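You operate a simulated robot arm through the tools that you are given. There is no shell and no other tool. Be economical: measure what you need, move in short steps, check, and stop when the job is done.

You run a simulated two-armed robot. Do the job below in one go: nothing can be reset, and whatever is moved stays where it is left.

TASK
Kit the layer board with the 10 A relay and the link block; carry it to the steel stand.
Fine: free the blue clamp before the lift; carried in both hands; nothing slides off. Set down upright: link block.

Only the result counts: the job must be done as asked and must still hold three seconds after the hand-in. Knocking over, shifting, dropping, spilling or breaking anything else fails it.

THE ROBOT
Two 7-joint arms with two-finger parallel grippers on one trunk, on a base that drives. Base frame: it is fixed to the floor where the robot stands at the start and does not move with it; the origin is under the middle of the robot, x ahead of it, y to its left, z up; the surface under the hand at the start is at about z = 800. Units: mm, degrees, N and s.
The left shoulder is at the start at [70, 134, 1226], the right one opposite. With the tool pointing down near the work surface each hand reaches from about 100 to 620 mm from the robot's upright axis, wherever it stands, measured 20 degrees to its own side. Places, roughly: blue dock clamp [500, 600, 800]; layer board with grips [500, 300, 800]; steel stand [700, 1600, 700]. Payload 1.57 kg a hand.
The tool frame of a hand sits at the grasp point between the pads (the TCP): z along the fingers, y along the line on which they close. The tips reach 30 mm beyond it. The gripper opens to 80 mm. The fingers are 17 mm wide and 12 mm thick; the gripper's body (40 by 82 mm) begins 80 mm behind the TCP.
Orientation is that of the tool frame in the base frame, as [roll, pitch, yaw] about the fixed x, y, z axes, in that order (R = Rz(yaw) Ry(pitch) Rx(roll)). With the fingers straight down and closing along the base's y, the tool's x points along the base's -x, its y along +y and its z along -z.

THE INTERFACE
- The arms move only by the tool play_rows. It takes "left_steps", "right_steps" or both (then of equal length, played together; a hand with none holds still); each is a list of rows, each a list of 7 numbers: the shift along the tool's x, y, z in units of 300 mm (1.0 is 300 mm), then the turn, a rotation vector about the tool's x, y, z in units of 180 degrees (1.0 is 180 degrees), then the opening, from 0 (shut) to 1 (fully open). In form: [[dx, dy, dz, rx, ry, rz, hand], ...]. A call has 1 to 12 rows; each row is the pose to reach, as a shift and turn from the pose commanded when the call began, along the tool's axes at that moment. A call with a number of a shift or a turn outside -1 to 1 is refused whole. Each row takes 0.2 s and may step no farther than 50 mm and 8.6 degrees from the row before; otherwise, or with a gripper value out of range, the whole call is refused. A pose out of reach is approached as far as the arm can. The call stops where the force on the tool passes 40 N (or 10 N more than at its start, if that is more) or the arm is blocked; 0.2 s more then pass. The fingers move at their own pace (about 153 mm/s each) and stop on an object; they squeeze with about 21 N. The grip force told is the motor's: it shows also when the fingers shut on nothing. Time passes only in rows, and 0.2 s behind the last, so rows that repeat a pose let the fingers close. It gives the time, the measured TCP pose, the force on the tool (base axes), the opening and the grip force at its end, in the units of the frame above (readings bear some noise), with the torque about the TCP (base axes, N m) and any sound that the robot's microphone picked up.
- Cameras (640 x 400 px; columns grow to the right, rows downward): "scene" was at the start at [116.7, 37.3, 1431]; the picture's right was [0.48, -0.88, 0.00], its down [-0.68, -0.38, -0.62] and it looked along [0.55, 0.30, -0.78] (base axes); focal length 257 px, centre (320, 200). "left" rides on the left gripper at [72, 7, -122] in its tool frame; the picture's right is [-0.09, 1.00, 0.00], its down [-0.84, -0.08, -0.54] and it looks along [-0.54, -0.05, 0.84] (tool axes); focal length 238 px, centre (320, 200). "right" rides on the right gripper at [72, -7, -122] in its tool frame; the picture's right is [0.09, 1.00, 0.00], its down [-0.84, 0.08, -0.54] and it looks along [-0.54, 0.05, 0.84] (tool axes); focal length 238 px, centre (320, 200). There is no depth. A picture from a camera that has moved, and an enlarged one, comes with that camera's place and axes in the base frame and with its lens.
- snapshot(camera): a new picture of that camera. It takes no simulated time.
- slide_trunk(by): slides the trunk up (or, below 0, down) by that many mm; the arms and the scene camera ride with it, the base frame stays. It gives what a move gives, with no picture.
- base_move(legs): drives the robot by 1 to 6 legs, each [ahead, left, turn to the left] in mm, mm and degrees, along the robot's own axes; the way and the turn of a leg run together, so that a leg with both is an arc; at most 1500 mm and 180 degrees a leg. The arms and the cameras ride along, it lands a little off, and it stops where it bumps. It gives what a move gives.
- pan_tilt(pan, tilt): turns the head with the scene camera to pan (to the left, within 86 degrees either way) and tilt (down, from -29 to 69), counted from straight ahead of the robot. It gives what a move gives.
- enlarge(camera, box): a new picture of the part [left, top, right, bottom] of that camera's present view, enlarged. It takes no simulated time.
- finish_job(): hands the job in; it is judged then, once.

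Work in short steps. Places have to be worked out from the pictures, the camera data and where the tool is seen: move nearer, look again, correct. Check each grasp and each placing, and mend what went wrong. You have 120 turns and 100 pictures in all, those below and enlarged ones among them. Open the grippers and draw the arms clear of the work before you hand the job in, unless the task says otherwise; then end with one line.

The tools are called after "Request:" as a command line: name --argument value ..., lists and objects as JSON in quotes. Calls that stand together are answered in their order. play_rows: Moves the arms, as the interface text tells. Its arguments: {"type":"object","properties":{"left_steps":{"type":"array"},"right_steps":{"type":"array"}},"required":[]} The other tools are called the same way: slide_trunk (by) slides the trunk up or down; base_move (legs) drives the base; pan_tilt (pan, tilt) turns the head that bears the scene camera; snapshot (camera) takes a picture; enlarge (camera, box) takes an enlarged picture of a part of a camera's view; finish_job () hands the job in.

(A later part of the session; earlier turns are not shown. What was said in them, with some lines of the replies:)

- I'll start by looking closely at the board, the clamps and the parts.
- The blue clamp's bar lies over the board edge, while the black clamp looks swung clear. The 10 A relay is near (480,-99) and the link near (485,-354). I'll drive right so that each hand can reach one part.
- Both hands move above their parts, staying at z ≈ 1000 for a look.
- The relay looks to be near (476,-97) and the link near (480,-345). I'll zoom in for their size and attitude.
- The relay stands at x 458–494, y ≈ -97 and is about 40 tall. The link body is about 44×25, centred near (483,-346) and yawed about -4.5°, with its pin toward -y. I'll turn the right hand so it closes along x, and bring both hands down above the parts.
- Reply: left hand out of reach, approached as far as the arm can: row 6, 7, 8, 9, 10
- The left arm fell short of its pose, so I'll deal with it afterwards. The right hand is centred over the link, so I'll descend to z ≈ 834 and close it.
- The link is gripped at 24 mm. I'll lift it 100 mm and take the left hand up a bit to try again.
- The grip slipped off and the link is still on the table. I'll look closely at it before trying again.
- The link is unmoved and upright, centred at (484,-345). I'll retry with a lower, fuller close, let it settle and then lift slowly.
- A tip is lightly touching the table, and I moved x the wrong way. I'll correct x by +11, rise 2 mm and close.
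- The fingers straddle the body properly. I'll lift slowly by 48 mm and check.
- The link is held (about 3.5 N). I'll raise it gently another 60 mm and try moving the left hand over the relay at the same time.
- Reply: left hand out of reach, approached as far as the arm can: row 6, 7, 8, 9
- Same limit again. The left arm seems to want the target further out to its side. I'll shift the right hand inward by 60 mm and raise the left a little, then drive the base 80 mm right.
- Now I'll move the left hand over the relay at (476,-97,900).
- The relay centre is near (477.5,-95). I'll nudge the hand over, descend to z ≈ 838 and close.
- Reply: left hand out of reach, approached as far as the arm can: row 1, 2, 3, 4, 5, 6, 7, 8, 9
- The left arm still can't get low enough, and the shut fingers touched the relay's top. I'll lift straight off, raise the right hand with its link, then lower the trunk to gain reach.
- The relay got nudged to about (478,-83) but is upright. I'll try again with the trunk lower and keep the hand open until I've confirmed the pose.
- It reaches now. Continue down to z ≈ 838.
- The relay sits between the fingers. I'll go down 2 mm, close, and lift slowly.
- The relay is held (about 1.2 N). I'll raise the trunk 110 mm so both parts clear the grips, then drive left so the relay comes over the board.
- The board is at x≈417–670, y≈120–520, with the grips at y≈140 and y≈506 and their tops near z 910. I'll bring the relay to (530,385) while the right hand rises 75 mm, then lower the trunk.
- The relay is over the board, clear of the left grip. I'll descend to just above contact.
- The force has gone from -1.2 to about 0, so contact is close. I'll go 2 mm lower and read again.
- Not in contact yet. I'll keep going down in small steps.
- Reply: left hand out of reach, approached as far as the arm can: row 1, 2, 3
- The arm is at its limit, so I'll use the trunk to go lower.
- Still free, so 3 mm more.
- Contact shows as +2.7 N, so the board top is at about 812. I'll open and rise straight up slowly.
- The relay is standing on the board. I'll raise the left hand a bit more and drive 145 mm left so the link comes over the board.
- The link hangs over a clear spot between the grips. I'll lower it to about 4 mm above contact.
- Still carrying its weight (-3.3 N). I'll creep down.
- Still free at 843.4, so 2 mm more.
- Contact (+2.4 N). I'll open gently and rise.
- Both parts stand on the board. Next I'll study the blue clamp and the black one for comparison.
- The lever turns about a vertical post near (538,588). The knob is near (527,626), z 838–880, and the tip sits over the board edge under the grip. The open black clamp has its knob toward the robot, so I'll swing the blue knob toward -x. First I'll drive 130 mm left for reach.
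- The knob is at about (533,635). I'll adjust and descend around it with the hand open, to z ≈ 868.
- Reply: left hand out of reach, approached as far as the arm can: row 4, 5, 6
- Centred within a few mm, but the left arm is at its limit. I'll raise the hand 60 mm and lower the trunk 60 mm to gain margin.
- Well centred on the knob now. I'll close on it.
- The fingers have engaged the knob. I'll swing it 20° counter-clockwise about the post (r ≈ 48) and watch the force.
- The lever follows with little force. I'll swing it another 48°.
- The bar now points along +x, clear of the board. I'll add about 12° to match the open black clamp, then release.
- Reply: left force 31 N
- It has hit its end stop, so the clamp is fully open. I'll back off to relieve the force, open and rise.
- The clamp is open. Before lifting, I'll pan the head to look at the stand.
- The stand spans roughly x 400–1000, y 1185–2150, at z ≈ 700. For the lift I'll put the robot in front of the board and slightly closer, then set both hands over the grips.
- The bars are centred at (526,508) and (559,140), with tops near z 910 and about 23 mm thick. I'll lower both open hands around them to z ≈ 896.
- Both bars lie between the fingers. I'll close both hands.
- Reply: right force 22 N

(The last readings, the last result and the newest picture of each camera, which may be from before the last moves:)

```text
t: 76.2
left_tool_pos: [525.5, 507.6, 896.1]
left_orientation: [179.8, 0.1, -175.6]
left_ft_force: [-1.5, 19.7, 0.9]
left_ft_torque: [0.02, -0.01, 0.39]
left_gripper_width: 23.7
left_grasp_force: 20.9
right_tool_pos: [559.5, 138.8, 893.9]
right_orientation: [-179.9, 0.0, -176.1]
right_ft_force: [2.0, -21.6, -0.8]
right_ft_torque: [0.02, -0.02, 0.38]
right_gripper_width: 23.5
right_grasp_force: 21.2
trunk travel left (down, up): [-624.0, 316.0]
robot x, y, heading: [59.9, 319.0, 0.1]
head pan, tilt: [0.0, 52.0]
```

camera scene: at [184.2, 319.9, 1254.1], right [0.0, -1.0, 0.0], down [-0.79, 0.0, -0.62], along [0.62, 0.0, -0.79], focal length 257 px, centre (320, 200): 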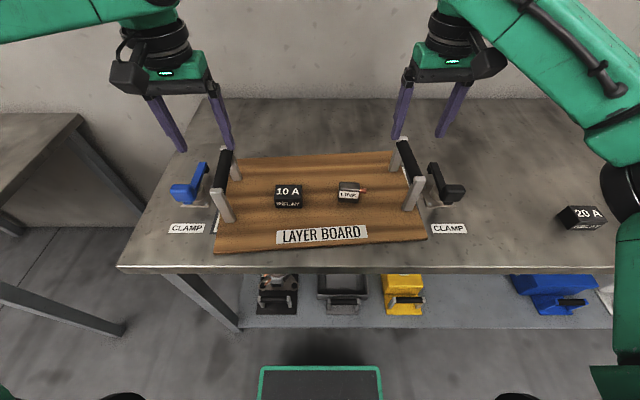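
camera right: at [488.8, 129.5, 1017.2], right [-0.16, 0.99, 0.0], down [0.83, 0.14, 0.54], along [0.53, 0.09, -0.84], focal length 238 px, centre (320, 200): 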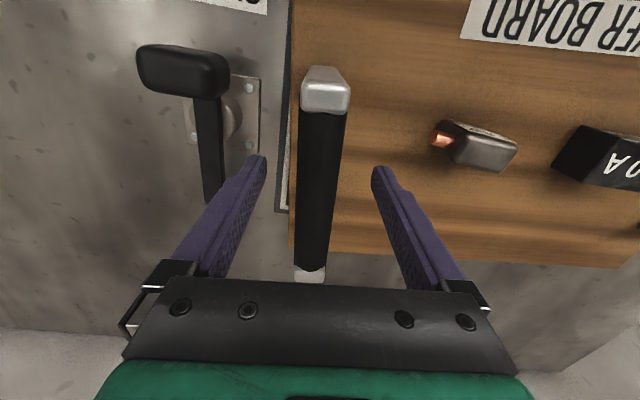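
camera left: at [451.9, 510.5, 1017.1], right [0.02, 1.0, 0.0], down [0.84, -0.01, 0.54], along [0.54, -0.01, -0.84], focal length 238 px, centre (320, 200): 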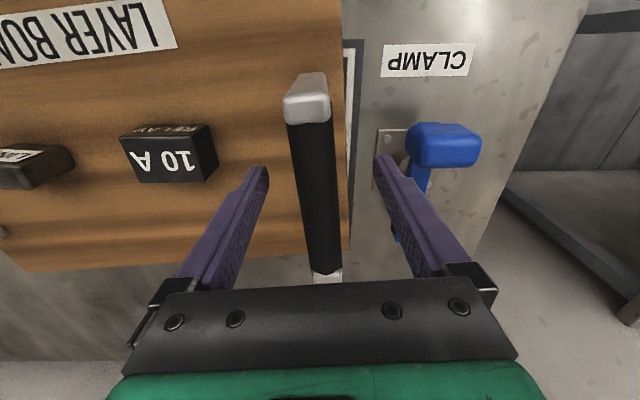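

Both grips hold but pull against each other (about 20 N). I'll relax the right hand outward by about 4 mm.

Request:
play_rows --left_steps '[[0, 0, 0, 0, 0, 0, 0], [0, 0, 0, 0, 0, 0, 0], [0, 0, 0, 0, 0, 0, 0]]' --right_steps '[[0, -0.006, 0, 0, 0, 0, 0], [0, -0.012, 0, 0, 0, 0, 0], [0, -0.012, 0, 0, 0, 0, 0]]'

```text
t: 77.0
left_tool_pos: [527.1, 506.8, 896.2]
left_orientation: [-179.9, 0.1, -175.8]
left_ft_force: [-2.0, 8.5, 1.2]
left_ft_torque: [-0.04, -0.01, 0.36]
left_gripper_width: 23.7
left_grasp_force: 20.9
right_tool_pos: [557.9, 138.5, 895.0]
right_orientation: [180.0, 0.0, -175.8]
right_ft_force: [-1.3, -5.8, -0.1]
right_ft_torque: [-0.01, 0.02, 0.35]
right_gripper_width: 23.4
right_grasp_force: 21.2
trunk travel left (down, up): [-624.0, 316.0]
robot x, y, heading: [58.0, 317.4, 0.2]
head pan, tilt: [0.0, 52.0]
```

Much better. After one more small relax, I'll lift 20 mm with the trunk, which keeps both hands level.

Request:
play_rows --left_steps '[[0, 0.002, 0, 0, 0, 0, 0], [0, 0.003, 0, 0, 0, 0, 0]]' --right_steps '[[0, -0.003, 0, 0, 0, 0, 0], [0, -0.003, 0, 0, 0, 0, 0]]'

Request:
slide_trunk --by 15

Request:
snapshot --camera "scene"

```text
t: 77.6
left_tool_pos: [525.6, 505.7, 896.5]
left_orientation: [-179.8, 0.1, -175.8]
left_ft_force: [1.8, -7.0, -0.2]
left_ft_torque: [0.0, -0.11, 0.38]
left_gripper_width: 23.5
left_grasp_force: 21.2
right_tool_pos: [558.8, 138.1, 893.9]
right_orientation: [179.8, -0.1, -175.8]
right_ft_force: [-3.0, 7.9, 0.6]
right_ft_torque: [-0.04, 0.15, 0.44]
right_gripper_width: 23.5
right_grasp_force: 20.7
trunk travel left (down, up): [-624.0, 316.0]
robot x, y, heading: [58.1, 318.2, -0.0]
head pan, tilt: [0.0, 52.0]
```

```text
t: 78.3
left_tool_pos: [526.9, 507.7, 910.7]
left_orientation: [-179.8, 0.0, -175.7]
left_ft_force: [4.8, -18.6, -6.5]
left_ft_torque: [0.0, -0.01, 0.39]
left_gripper_width: 23.5
left_grasp_force: 20.9
right_tool_pos: [560.2, 137.5, 908.8]
right_orientation: [179.8, -0.1, -175.8]
right_ft_force: [-4.7, 18.9, -6.8]
right_ft_torque: [0.0, -0.01, 0.4]
right_gripper_width: 23.8
right_grasp_force: 21.1
trunk travel left (down, up): [-639.0, 301.0]
robot x, y, heading: [58.8, 318.0, 0.0]
head pan, tilt: [0.0, 52.0]
```

```text
44 pictures are left
camera scene: at [186.2, 319.5, 1268.9], right [0.0, -1.0, 0.0], down [-0.79, 0.0, -0.61], along [0.61, 0.0, -0.79], focal length 257 px, centre (320, 200)
```

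scene: 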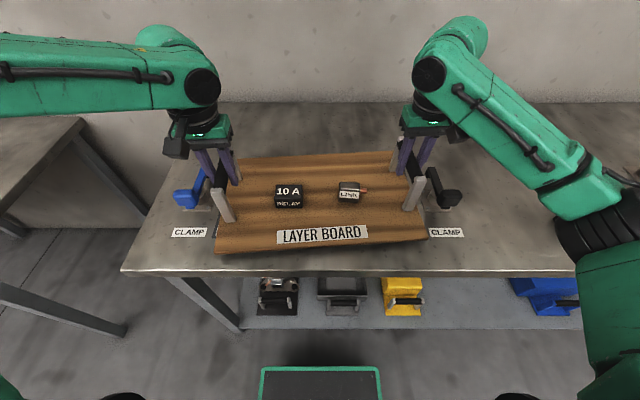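

The board is lifted, at about 6.6 N per hand. The hands are now about 18 N apart, so I'll ease each in by 1.5 mm.

Request:
play_rows --left_steps '[[0, -0.003, 0, 0, 0, 0, 0], [0, -0.005, 0, 0, 0, 0, 0], [0, -0.005, 0, 0, 0, 0, 0]]' --right_steps '[[0, 0.003, 0, 0, 0, 0, 0], [0, 0.005, 0, 0, 0, 0, 0], [0, 0.005, 0, 0, 0, 0, 0]]'

```text
t: 79.1
left_tool_pos: [528.0, 505.7, 910.5]
left_orientation: [180.0, 0.0, -175.7]
left_ft_force: [2.7, -11.4, -5.3]
left_ft_torque: [-0.01, 0.05, 0.36]
left_gripper_width: 23.4
left_grasp_force: 21.1
right_tool_pos: [560.4, 138.1, 909.4]
right_orientation: [179.9, -0.1, -175.9]
right_ft_force: [-2.2, 12.3, -6.6]
right_ft_torque: [0.03, -0.03, 0.37]
right_gripper_width: 23.7
right_grasp_force: 21.4
trunk travel left (down, up): [-639.0, 301.0]
robot x, y, heading: [58.9, 319.4, 0.2]
head pan, tilt: [0.0, 52.0]
```

Request:
play_rows --left_steps '[[0, -0.003, 0, 0, 0, 0, 0], [0, -0.006, 0, 0, 0, 0, 0], [0, -0.006, 0, 0, 0, 0, 0]]' --right_steps '[[0, 0.003, 0, 0, 0, 0, 0], [0, 0.006, 0, 0, 0, 0, 0], [0, 0.006, 0, 0, 0, 0, 0]]'

Request:
slide_trunk --by 115

Request:
snapshot --camera "scene"

```text
t: 79.9
left_tool_pos: [527.1, 507.0, 909.2]
left_orientation: [179.8, -0.1, -175.6]
left_ft_force: [0.5, 16.1, -5.6]
left_ft_torque: [0.01, 0.03, 0.14]
left_gripper_width: 23.7
left_grasp_force: 21.0
right_tool_pos: [560.5, 139.8, 908.8]
right_orientation: [-179.7, -0.2, -176.3]
right_ft_force: [0.0, -16.7, -6.9]
right_ft_torque: [0.04, 0.01, 0.34]
right_gripper_width: 24.0
right_grasp_force: 21.2
trunk travel left (down, up): [-639.0, 301.0]
robot x, y, heading: [59.9, 318.1, 0.3]
head pan, tilt: [0.0, 52.0]
```

```text
t: 81.3
left_tool_pos: [527.9, 505.9, 1023.6]
left_orientation: [179.7, -0.3, -175.6]
left_ft_force: [-1.4, 34.5, -6.8]
left_ft_torque: [-0.05, 0.01, 0.28]
left_gripper_width: 23.5
left_grasp_force: 21.2
right_tool_pos: [560.0, 137.6, 1023.3]
right_orientation: [-179.9, -0.2, -176.1]
right_ft_force: [1.9, -33.3, -7.1]
right_ft_torque: [0.02, 0.0, 0.38]
right_gripper_width: 23.8
right_grasp_force: 20.8
trunk travel left (down, up): [-754.0, 186.0]
robot x, y, heading: [57.7, 319.7, 0.2]
head pan, tilt: [0.0, 52.0]
```

```text
43 pictures are left
camera scene: at [186.7, 319.5, 1383.7], right [0.0, -1.0, 0.0], down [-0.79, 0.0, -0.61], along [0.61, 0.0, -0.79], focal length 257 px, centre (320, 200)
```

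scene: 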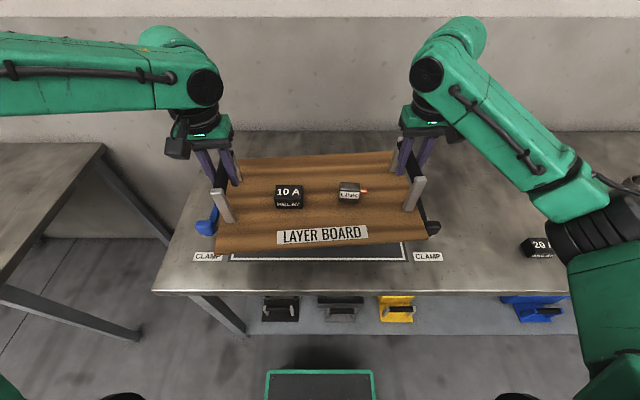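

The board is up and level with the parts in place. The mutual pull has grown to 34 N, so I'll ease each hand outward by about 2 mm.

Request:
play_rows --left_steps '[[0, 0.003, 0, 0, 0, 0, 0], [0, 0.006, 0, 0, 0, 0, 0], [0, 0.006, 0, 0, 0, 0, 0], [0, 0.006, 0, 0, 0, 0, 0]]' --right_steps '[[0, -0.003, 0, 0, 0, 0, 0], [0, -0.006, 0, 0, 0, 0, 0], [0, -0.006, 0, 0, 0, 0, 0], [0, -0.006, 0, 0, 0, 0, 0]]'

```text
t: 82.3
left_tool_pos: [526.6, 506.3, 1026.2]
left_orientation: [180.0, -0.1, -175.7]
left_ft_force: [-0.1, 20.3, -6.8]
left_ft_torque: [0.08, 0.12, 0.33]
left_gripper_width: 23.5
left_grasp_force: 20.5
right_tool_pos: [560.3, 137.7, 1024.3]
right_orientation: [-180.0, -0.1, -175.8]
right_ft_force: [-0.4, -20.3, -5.6]
right_ft_torque: [0.1, -0.12, 0.39]
right_gripper_width: 23.4
right_grasp_force: 20.9
trunk travel left (down, up): [-754.0, 186.0]
robot x, y, heading: [60.7, 316.2, 0.1]
head pan, tilt: [0.0, 52.0]
```

Request:
play_rows --left_steps '[[0, 0.003, 0, 0, 0, 0, 0], [0, 0.006, 0, 0, 0, 0, 0], [0, 0.006, 0, 0, 0, 0, 0]]' --right_steps '[[0, -0.003, 0, 0, 0, 0, 0], [0, -0.006, 0, 0, 0, 0, 0], [0, -0.006, 0, 0, 0, 0, 0]]'

Request:
base_move --legs '[[-60, 0, 0]]'

```text
t: 83.1
left_tool_pos: [527.0, 505.8, 1026.3]
left_orientation: [-179.8, 0.0, -175.7]
left_ft_force: [1.8, 0.3, -7.0]
left_ft_torque: [-0.06, 0.04, 0.29]
left_gripper_width: 23.6
left_grasp_force: 20.8
right_tool_pos: [560.7, 137.4, 1023.9]
right_orientation: [179.8, -0.1, -175.8]
right_ft_force: [-1.4, -0.2, -7.0]
right_ft_torque: [0.04, -0.03, 0.35]
right_gripper_width: 23.4
right_grasp_force: 21.4
trunk travel left (down, up): [-754.0, 186.0]
robot x, y, heading: [53.2, 325.5, -0.1]
head pan, tilt: [0.0, 52.0]
```

```text
t: 84.1
left_tool_pos: [474.2, 507.0, 1022.5]
left_orientation: [-179.8, -0.3, -175.8]
left_ft_force: [4.6, -17.2, -6.6]
left_ft_torque: [-0.06, 0.0, 0.34]
left_gripper_width: 23.7
left_grasp_force: 20.8
right_tool_pos: [507.6, 137.5, 1021.5]
right_orientation: [179.7, -0.5, -175.7]
right_ft_force: [-3.0, 16.6, -7.0]
right_ft_torque: [0.05, 0.03, 0.38]
right_gripper_width: 23.5
right_grasp_force: 20.8
trunk travel left (down, up): [-754.0, 186.0]
robot x, y, heading: [1.6, 319.6, 0.2]
head pan, tilt: [0.0, 52.0]
```

The internal force stays modest. I'll drive left in parts and check on the way.

Request:
base_move --legs '[[0, 640, 0]]'

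Request:
snapshot --camera "scene"

```text
t: 87.6
left_tool_pos: [475.6, 1126.1, 1024.5]
left_orientation: [-179.7, 0.0, -176.4]
left_ft_force: [2.6, -3.6, -5.8]
left_ft_torque: [-0.03, 0.0, 0.4]
left_gripper_width: 23.4
left_grasp_force: 20.6
right_tool_pos: [502.0, 756.5, 1024.0]
right_orientation: [179.8, -0.1, -176.7]
right_ft_force: [-2.4, 3.5, -7.2]
right_ft_torque: [-0.02, 0.04, 0.37]
right_gripper_width: 23.3
right_grasp_force: 20.6
trunk travel left (down, up): [-754.0, 186.0]
robot x, y, heading: [5.4, 946.2, -0.6]
head pan, tilt: [0.0, 52.0]
```

```text
42 pictures are left
camera scene: at [132.1, 943.4, 1383.8], right [-0.01, -1.0, 0.0], down [-0.79, 0.01, -0.61], along [0.61, -0.01, -0.79], focal length 257 px, centre (320, 200)
```

scene: 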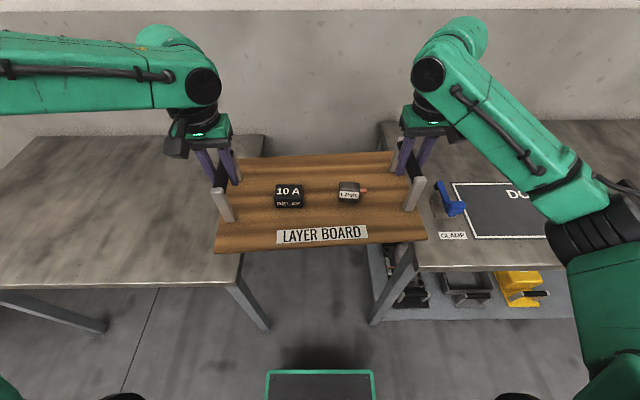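

The stand's near edge is at x ≈ 380, its far edge near 1000, and its right end at y ≈ 1155. I'll drive on to y ≈ 1600.

Request:
base_move --legs '[[0, 650, 0.5]]'

Request:
snapshot --camera "scene"

```text
t: 91.2
left_tool_pos: [489.8, 1758.7, 1024.9]
left_orientation: [-179.8, 0.0, -177.1]
left_ft_force: [1.2, -2.0, -5.8]
left_ft_torque: [-0.05, 0.02, 0.33]
left_gripper_width: 23.6
left_grasp_force: 20.5
right_tool_pos: [512.6, 1388.7, 1023.8]
right_orientation: [179.8, 0.0, -177.1]
right_ft_force: [-2.5, 1.5, -8.0]
right_ft_torque: [0.02, -0.03, 0.34]
right_gripper_width: 23.5
right_grasp_force: 21.1
trunk travel left (down, up): [-754.0, 186.0]
robot x, y, heading: [15.6, 1581.1, -1.4]
head pan, tilt: [0.0, 52.0]
```

```text
41 pictures are left
camera scene: at [143.0, 1578.6, 1383.8], right [-0.02, -1.0, 0.0], down [-0.79, 0.02, -0.61], along [0.61, -0.01, -0.79], focal length 257 px, centre (320, 200)
```

scene: 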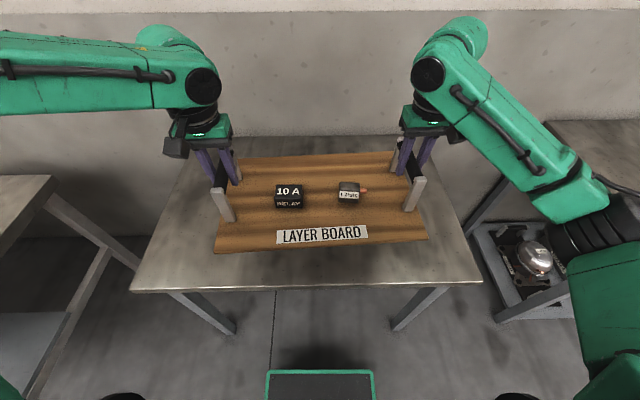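

The stand is empty, spanning x ≈ 380–1000 and y ≈ 1140–2075. I'll drive 150 mm ahead and lower the trunk 190 mm, short of contact.

Request:
base_move --legs '[[150, 0, 0]]'

Request:
slide_trunk --by -190

Request:
snapshot --camera "scene"

Request:
snapshot --camera "left"

```text
t: 92.5
left_tool_pos: [636.7, 1754.4, 1025.8]
left_orientation: [-179.9, 0.1, -177.1]
left_ft_force: [1.9, -0.3, -5.1]
left_ft_torque: [-0.01, 0.0, 0.38]
left_gripper_width: 23.5
left_grasp_force: 21.3
right_tool_pos: [660.6, 1385.0, 1026.1]
right_orientation: [179.7, 0.0, -177.1]
right_ft_force: [-2.4, 0.7, -5.7]
right_ft_torque: [-0.05, 0.03, 0.36]
right_gripper_width: 23.5
right_grasp_force: 21.8
trunk travel left (down, up): [-754.0, 186.0]
robot x, y, heading: [167.3, 1581.1, -1.3]
head pan, tilt: [0.0, 52.0]
```

```text
t: 94.6
left_tool_pos: [640.6, 1755.6, 836.6]
left_orientation: [-179.7, 0.2, -177.1]
left_ft_force: [1.8, 1.4, -1.9]
left_ft_torque: [-0.06, -0.35, -0.19]
left_gripper_width: 23.4
left_grasp_force: 21.2
right_tool_pos: [662.3, 1385.1, 835.7]
right_orientation: [179.7, 0.1, -177.1]
right_ft_force: [-0.2, -0.8, -1.6]
right_ft_torque: [0.15, -0.46, 0.31]
right_gripper_width: 23.5
right_grasp_force: 20.9
trunk travel left (down, up): [-564.0, 376.0]
robot x, y, heading: [166.0, 1581.1, -1.2]
head pan, tilt: [0.0, 52.0]
```

```text
40 pictures are left
camera scene: at [292.6, 1576.1, 1194.1], right [-0.02, -1.0, 0.0], down [-0.79, 0.02, -0.61], along [0.61, -0.01, -0.79], focal length 257 px, centre (320, 200)
```

scene: 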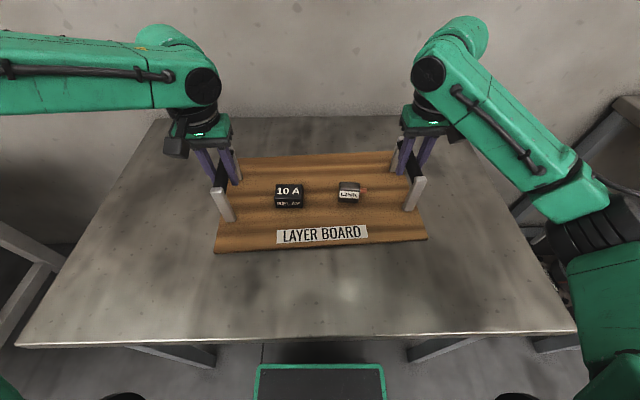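

```text
39 pictures are left
camera left: at [565.6, 1758.5, 957.5], right [0.04, 1.0, 0.0], down [0.84, -0.03, 0.55], along [0.54, -0.03, -0.84], focal length 238 px, centre (320, 200)
```

left: 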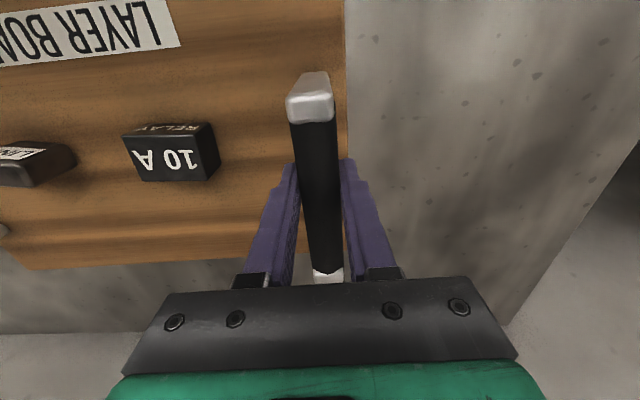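

The load dropped from about 6 N to 1.8 N per hand, so the board seems just to touch. I'll lower 2 mm more to confirm.

Request:
slide_trunk --by -2

```text
t: 95.1
left_tool_pos: [639.4, 1754.5, 835.8]
left_orientation: [-179.7, 0.4, -177.1]
left_ft_force: [6.3, 1.4, 13.0]
left_ft_torque: [0.05, 0.26, -0.31]
left_gripper_width: 23.4
left_grasp_force: 20.9
right_tool_pos: [662.8, 1385.1, 834.4]
right_orientation: [179.8, 0.3, -177.3]
right_ft_force: [8.9, -1.0, 12.8]
right_ft_torque: [-0.05, 0.16, 0.35]
right_gripper_width: 23.5
right_grasp_force: 20.9
trunk travel left (down, up): [-562.0, 378.0]
robot x, y, heading: [169.0, 1578.2, -1.3]
head pan, tilt: [0.0, 52.0]
```

The board is firmly seated (+13 N each). I'll relieve about 1 mm and open both hands.

Request:
play_rows --left_steps '[[0, 0, -0.003, 0, 0, 0, 0], [0, 0, -0.004, 0, 0, 0, 0], [0, 0, -0.004, 0, 0, 0, 0.6], [0, 0, -0.004, 0, 0, 0, 0.8], [0, 0, -0.004, 0, 0, 0, 0.8]]' --right_steps '[[0, 0, -0.003, 0, 0, 0, 0], [0, 0, -0.004, 0, 0, 0, 0], [0, 0, -0.004, 0, 0, 0, 0.6], [0, 0, -0.004, 0, 0, 0, 0.8], [0, 0, -0.004, 0, 0, 0, 0.8]]'

Request:
snapshot --camera "left"

Request:
snapshot --camera "right"

```text
t: 96.3
left_tool_pos: [638.7, 1756.5, 833.8]
left_orientation: [-179.8, 0.1, -177.1]
left_ft_force: [-0.8, 0.4, -0.5]
left_ft_torque: [0.01, 0.0, -0.01]
left_gripper_width: 64.0
left_grasp_force: 0.0
right_tool_pos: [660.3, 1386.6, 833.6]
right_orientation: [179.8, -0.1, -177.1]
right_ft_force: [-0.3, -0.1, 0.4]
right_ft_torque: [0.03, 0.04, -0.02]
right_gripper_width: 63.9
right_grasp_force: 0.0
trunk travel left (down, up): [-562.0, 378.0]
robot x, y, heading: [165.0, 1578.7, -1.2]
head pan, tilt: [0.0, 52.0]
```

```text
38 pictures are left
camera left: at [564.5, 1759.1, 956.3], right [0.04, 1.0, 0.0], down [0.84, -0.03, 0.54], along [0.54, -0.03, -0.84], focal length 238 px, centre (320, 200)
```

left: 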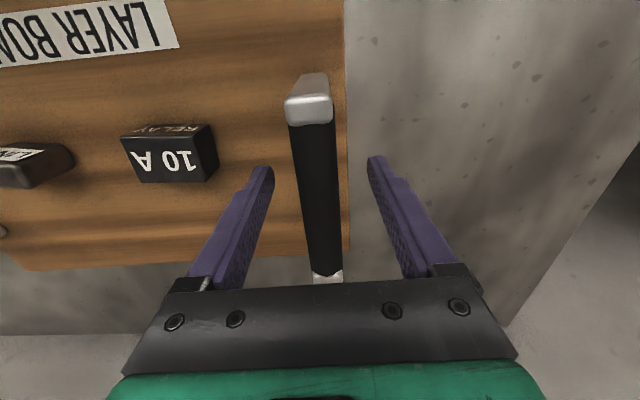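

```text
37 pictures are left
camera right: at [590.9, 1375.6, 956.8], right [-0.14, 0.99, 0.0], down [0.83, 0.12, 0.54], along [0.54, 0.08, -0.84], focal length 238 px, centre (320, 200)
```

right: 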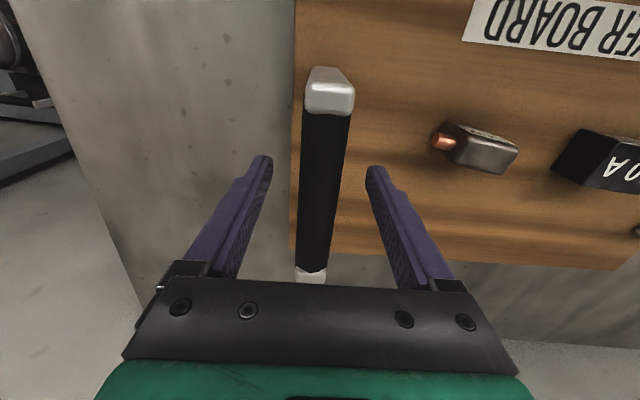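

Both bars are free of the fingers and the load reads zero. I'll raise both hands straight up with the trunk.

Request:
slide_trunk --by 180

Request:
base_move --legs '[[-200, 0, 0]]'

Request:
snapshot --camera "scene"

```text
t: 98.3
left_tool_pos: [638.1, 1756.4, 1014.3]
left_orientation: [-179.8, 0.1, -177.0]
left_ft_force: [0.7, -0.6, -0.4]
left_ft_torque: [-0.02, 0.05, -0.01]
left_gripper_width: 63.9
left_grasp_force: 0.2
right_tool_pos: [661.0, 1385.5, 1014.1]
right_orientation: [179.8, -0.2, -177.0]
right_ft_force: [-0.2, -0.5, -0.4]
right_ft_torque: [0.01, 0.0, 0.02]
right_gripper_width: 64.1
right_grasp_force: 0.1
trunk travel left (down, up): [-742.0, 198.0]
robot x, y, heading: [164.3, 1577.3, -1.1]
head pan, tilt: [0.0, 52.0]
```

```text
t: 99.9
left_tool_pos: [440.0, 1758.7, 1014.8]
left_orientation: [-179.8, 0.2, -177.2]
left_ft_force: [0.8, -0.5, -0.1]
left_ft_torque: [-0.02, 0.0, -0.03]
left_gripper_width: 63.9
left_grasp_force: 0.1
right_tool_pos: [460.9, 1389.4, 1012.6]
right_orientation: [179.8, -0.2, -177.3]
right_ft_force: [-0.1, 0.0, 1.0]
right_ft_torque: [-0.04, 0.01, -0.01]
right_gripper_width: 63.9
right_grasp_force: 0.0
trunk travel left (down, up): [-742.0, 198.0]
robot x, y, heading: [-34.4, 1585.3, -1.6]
head pan, tilt: [0.0, 52.0]
```

```text
36 pictures are left
camera scene: at [92.1, 1580.5, 1371.9], right [-0.03, -1.0, 0.0], down [-0.79, 0.02, -0.61], along [0.61, -0.02, -0.79], focal length 257 px, centre (320, 200)
```

scene: 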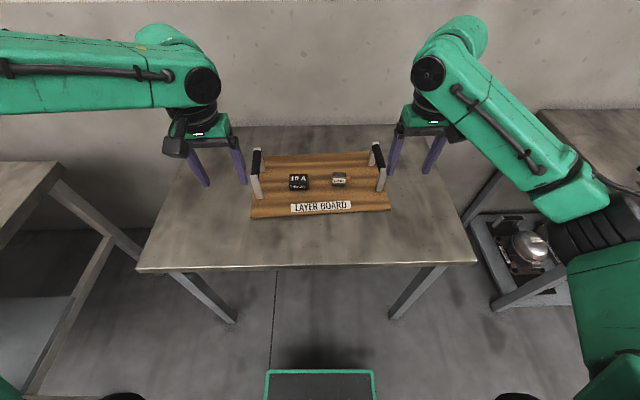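

The board rests on the stand and the hands are clear. One last close look at the parts.

Request:
enlarge --camera "scene" --box '[230, 130, 410, 240]'

```text
3.56 times, centred on (320, 185) of scene
camera zoom: at [92.1, 1580.5, 1371.9], right [-0.03, -1.0, 0.0], down [-0.79, 0.02, -0.61], along [0.61, -0.02, -0.79], focal length 913 px, centre (320, 253)
```

zoom: 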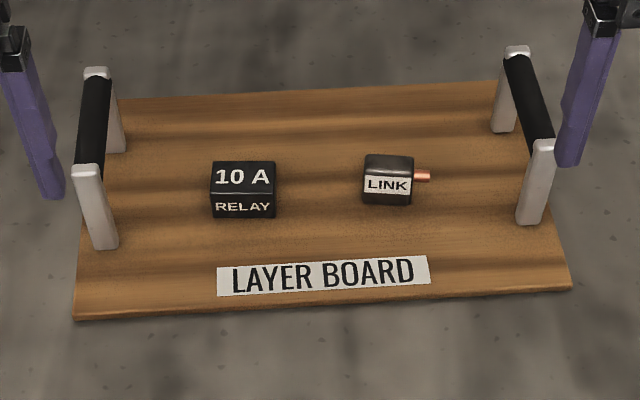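

Both parts are upright on the board, the board is flat on the stand, and the hands are open and clear. Handing in.

Request:
finish_job

```text
The job is handed in.
```

The 10 A relay and the link block, both upright, are on the layer board, and the board is flat on the steel stand; the blue clamp was opened before the two-handed lift, nothing slid off, and the job is handed in.
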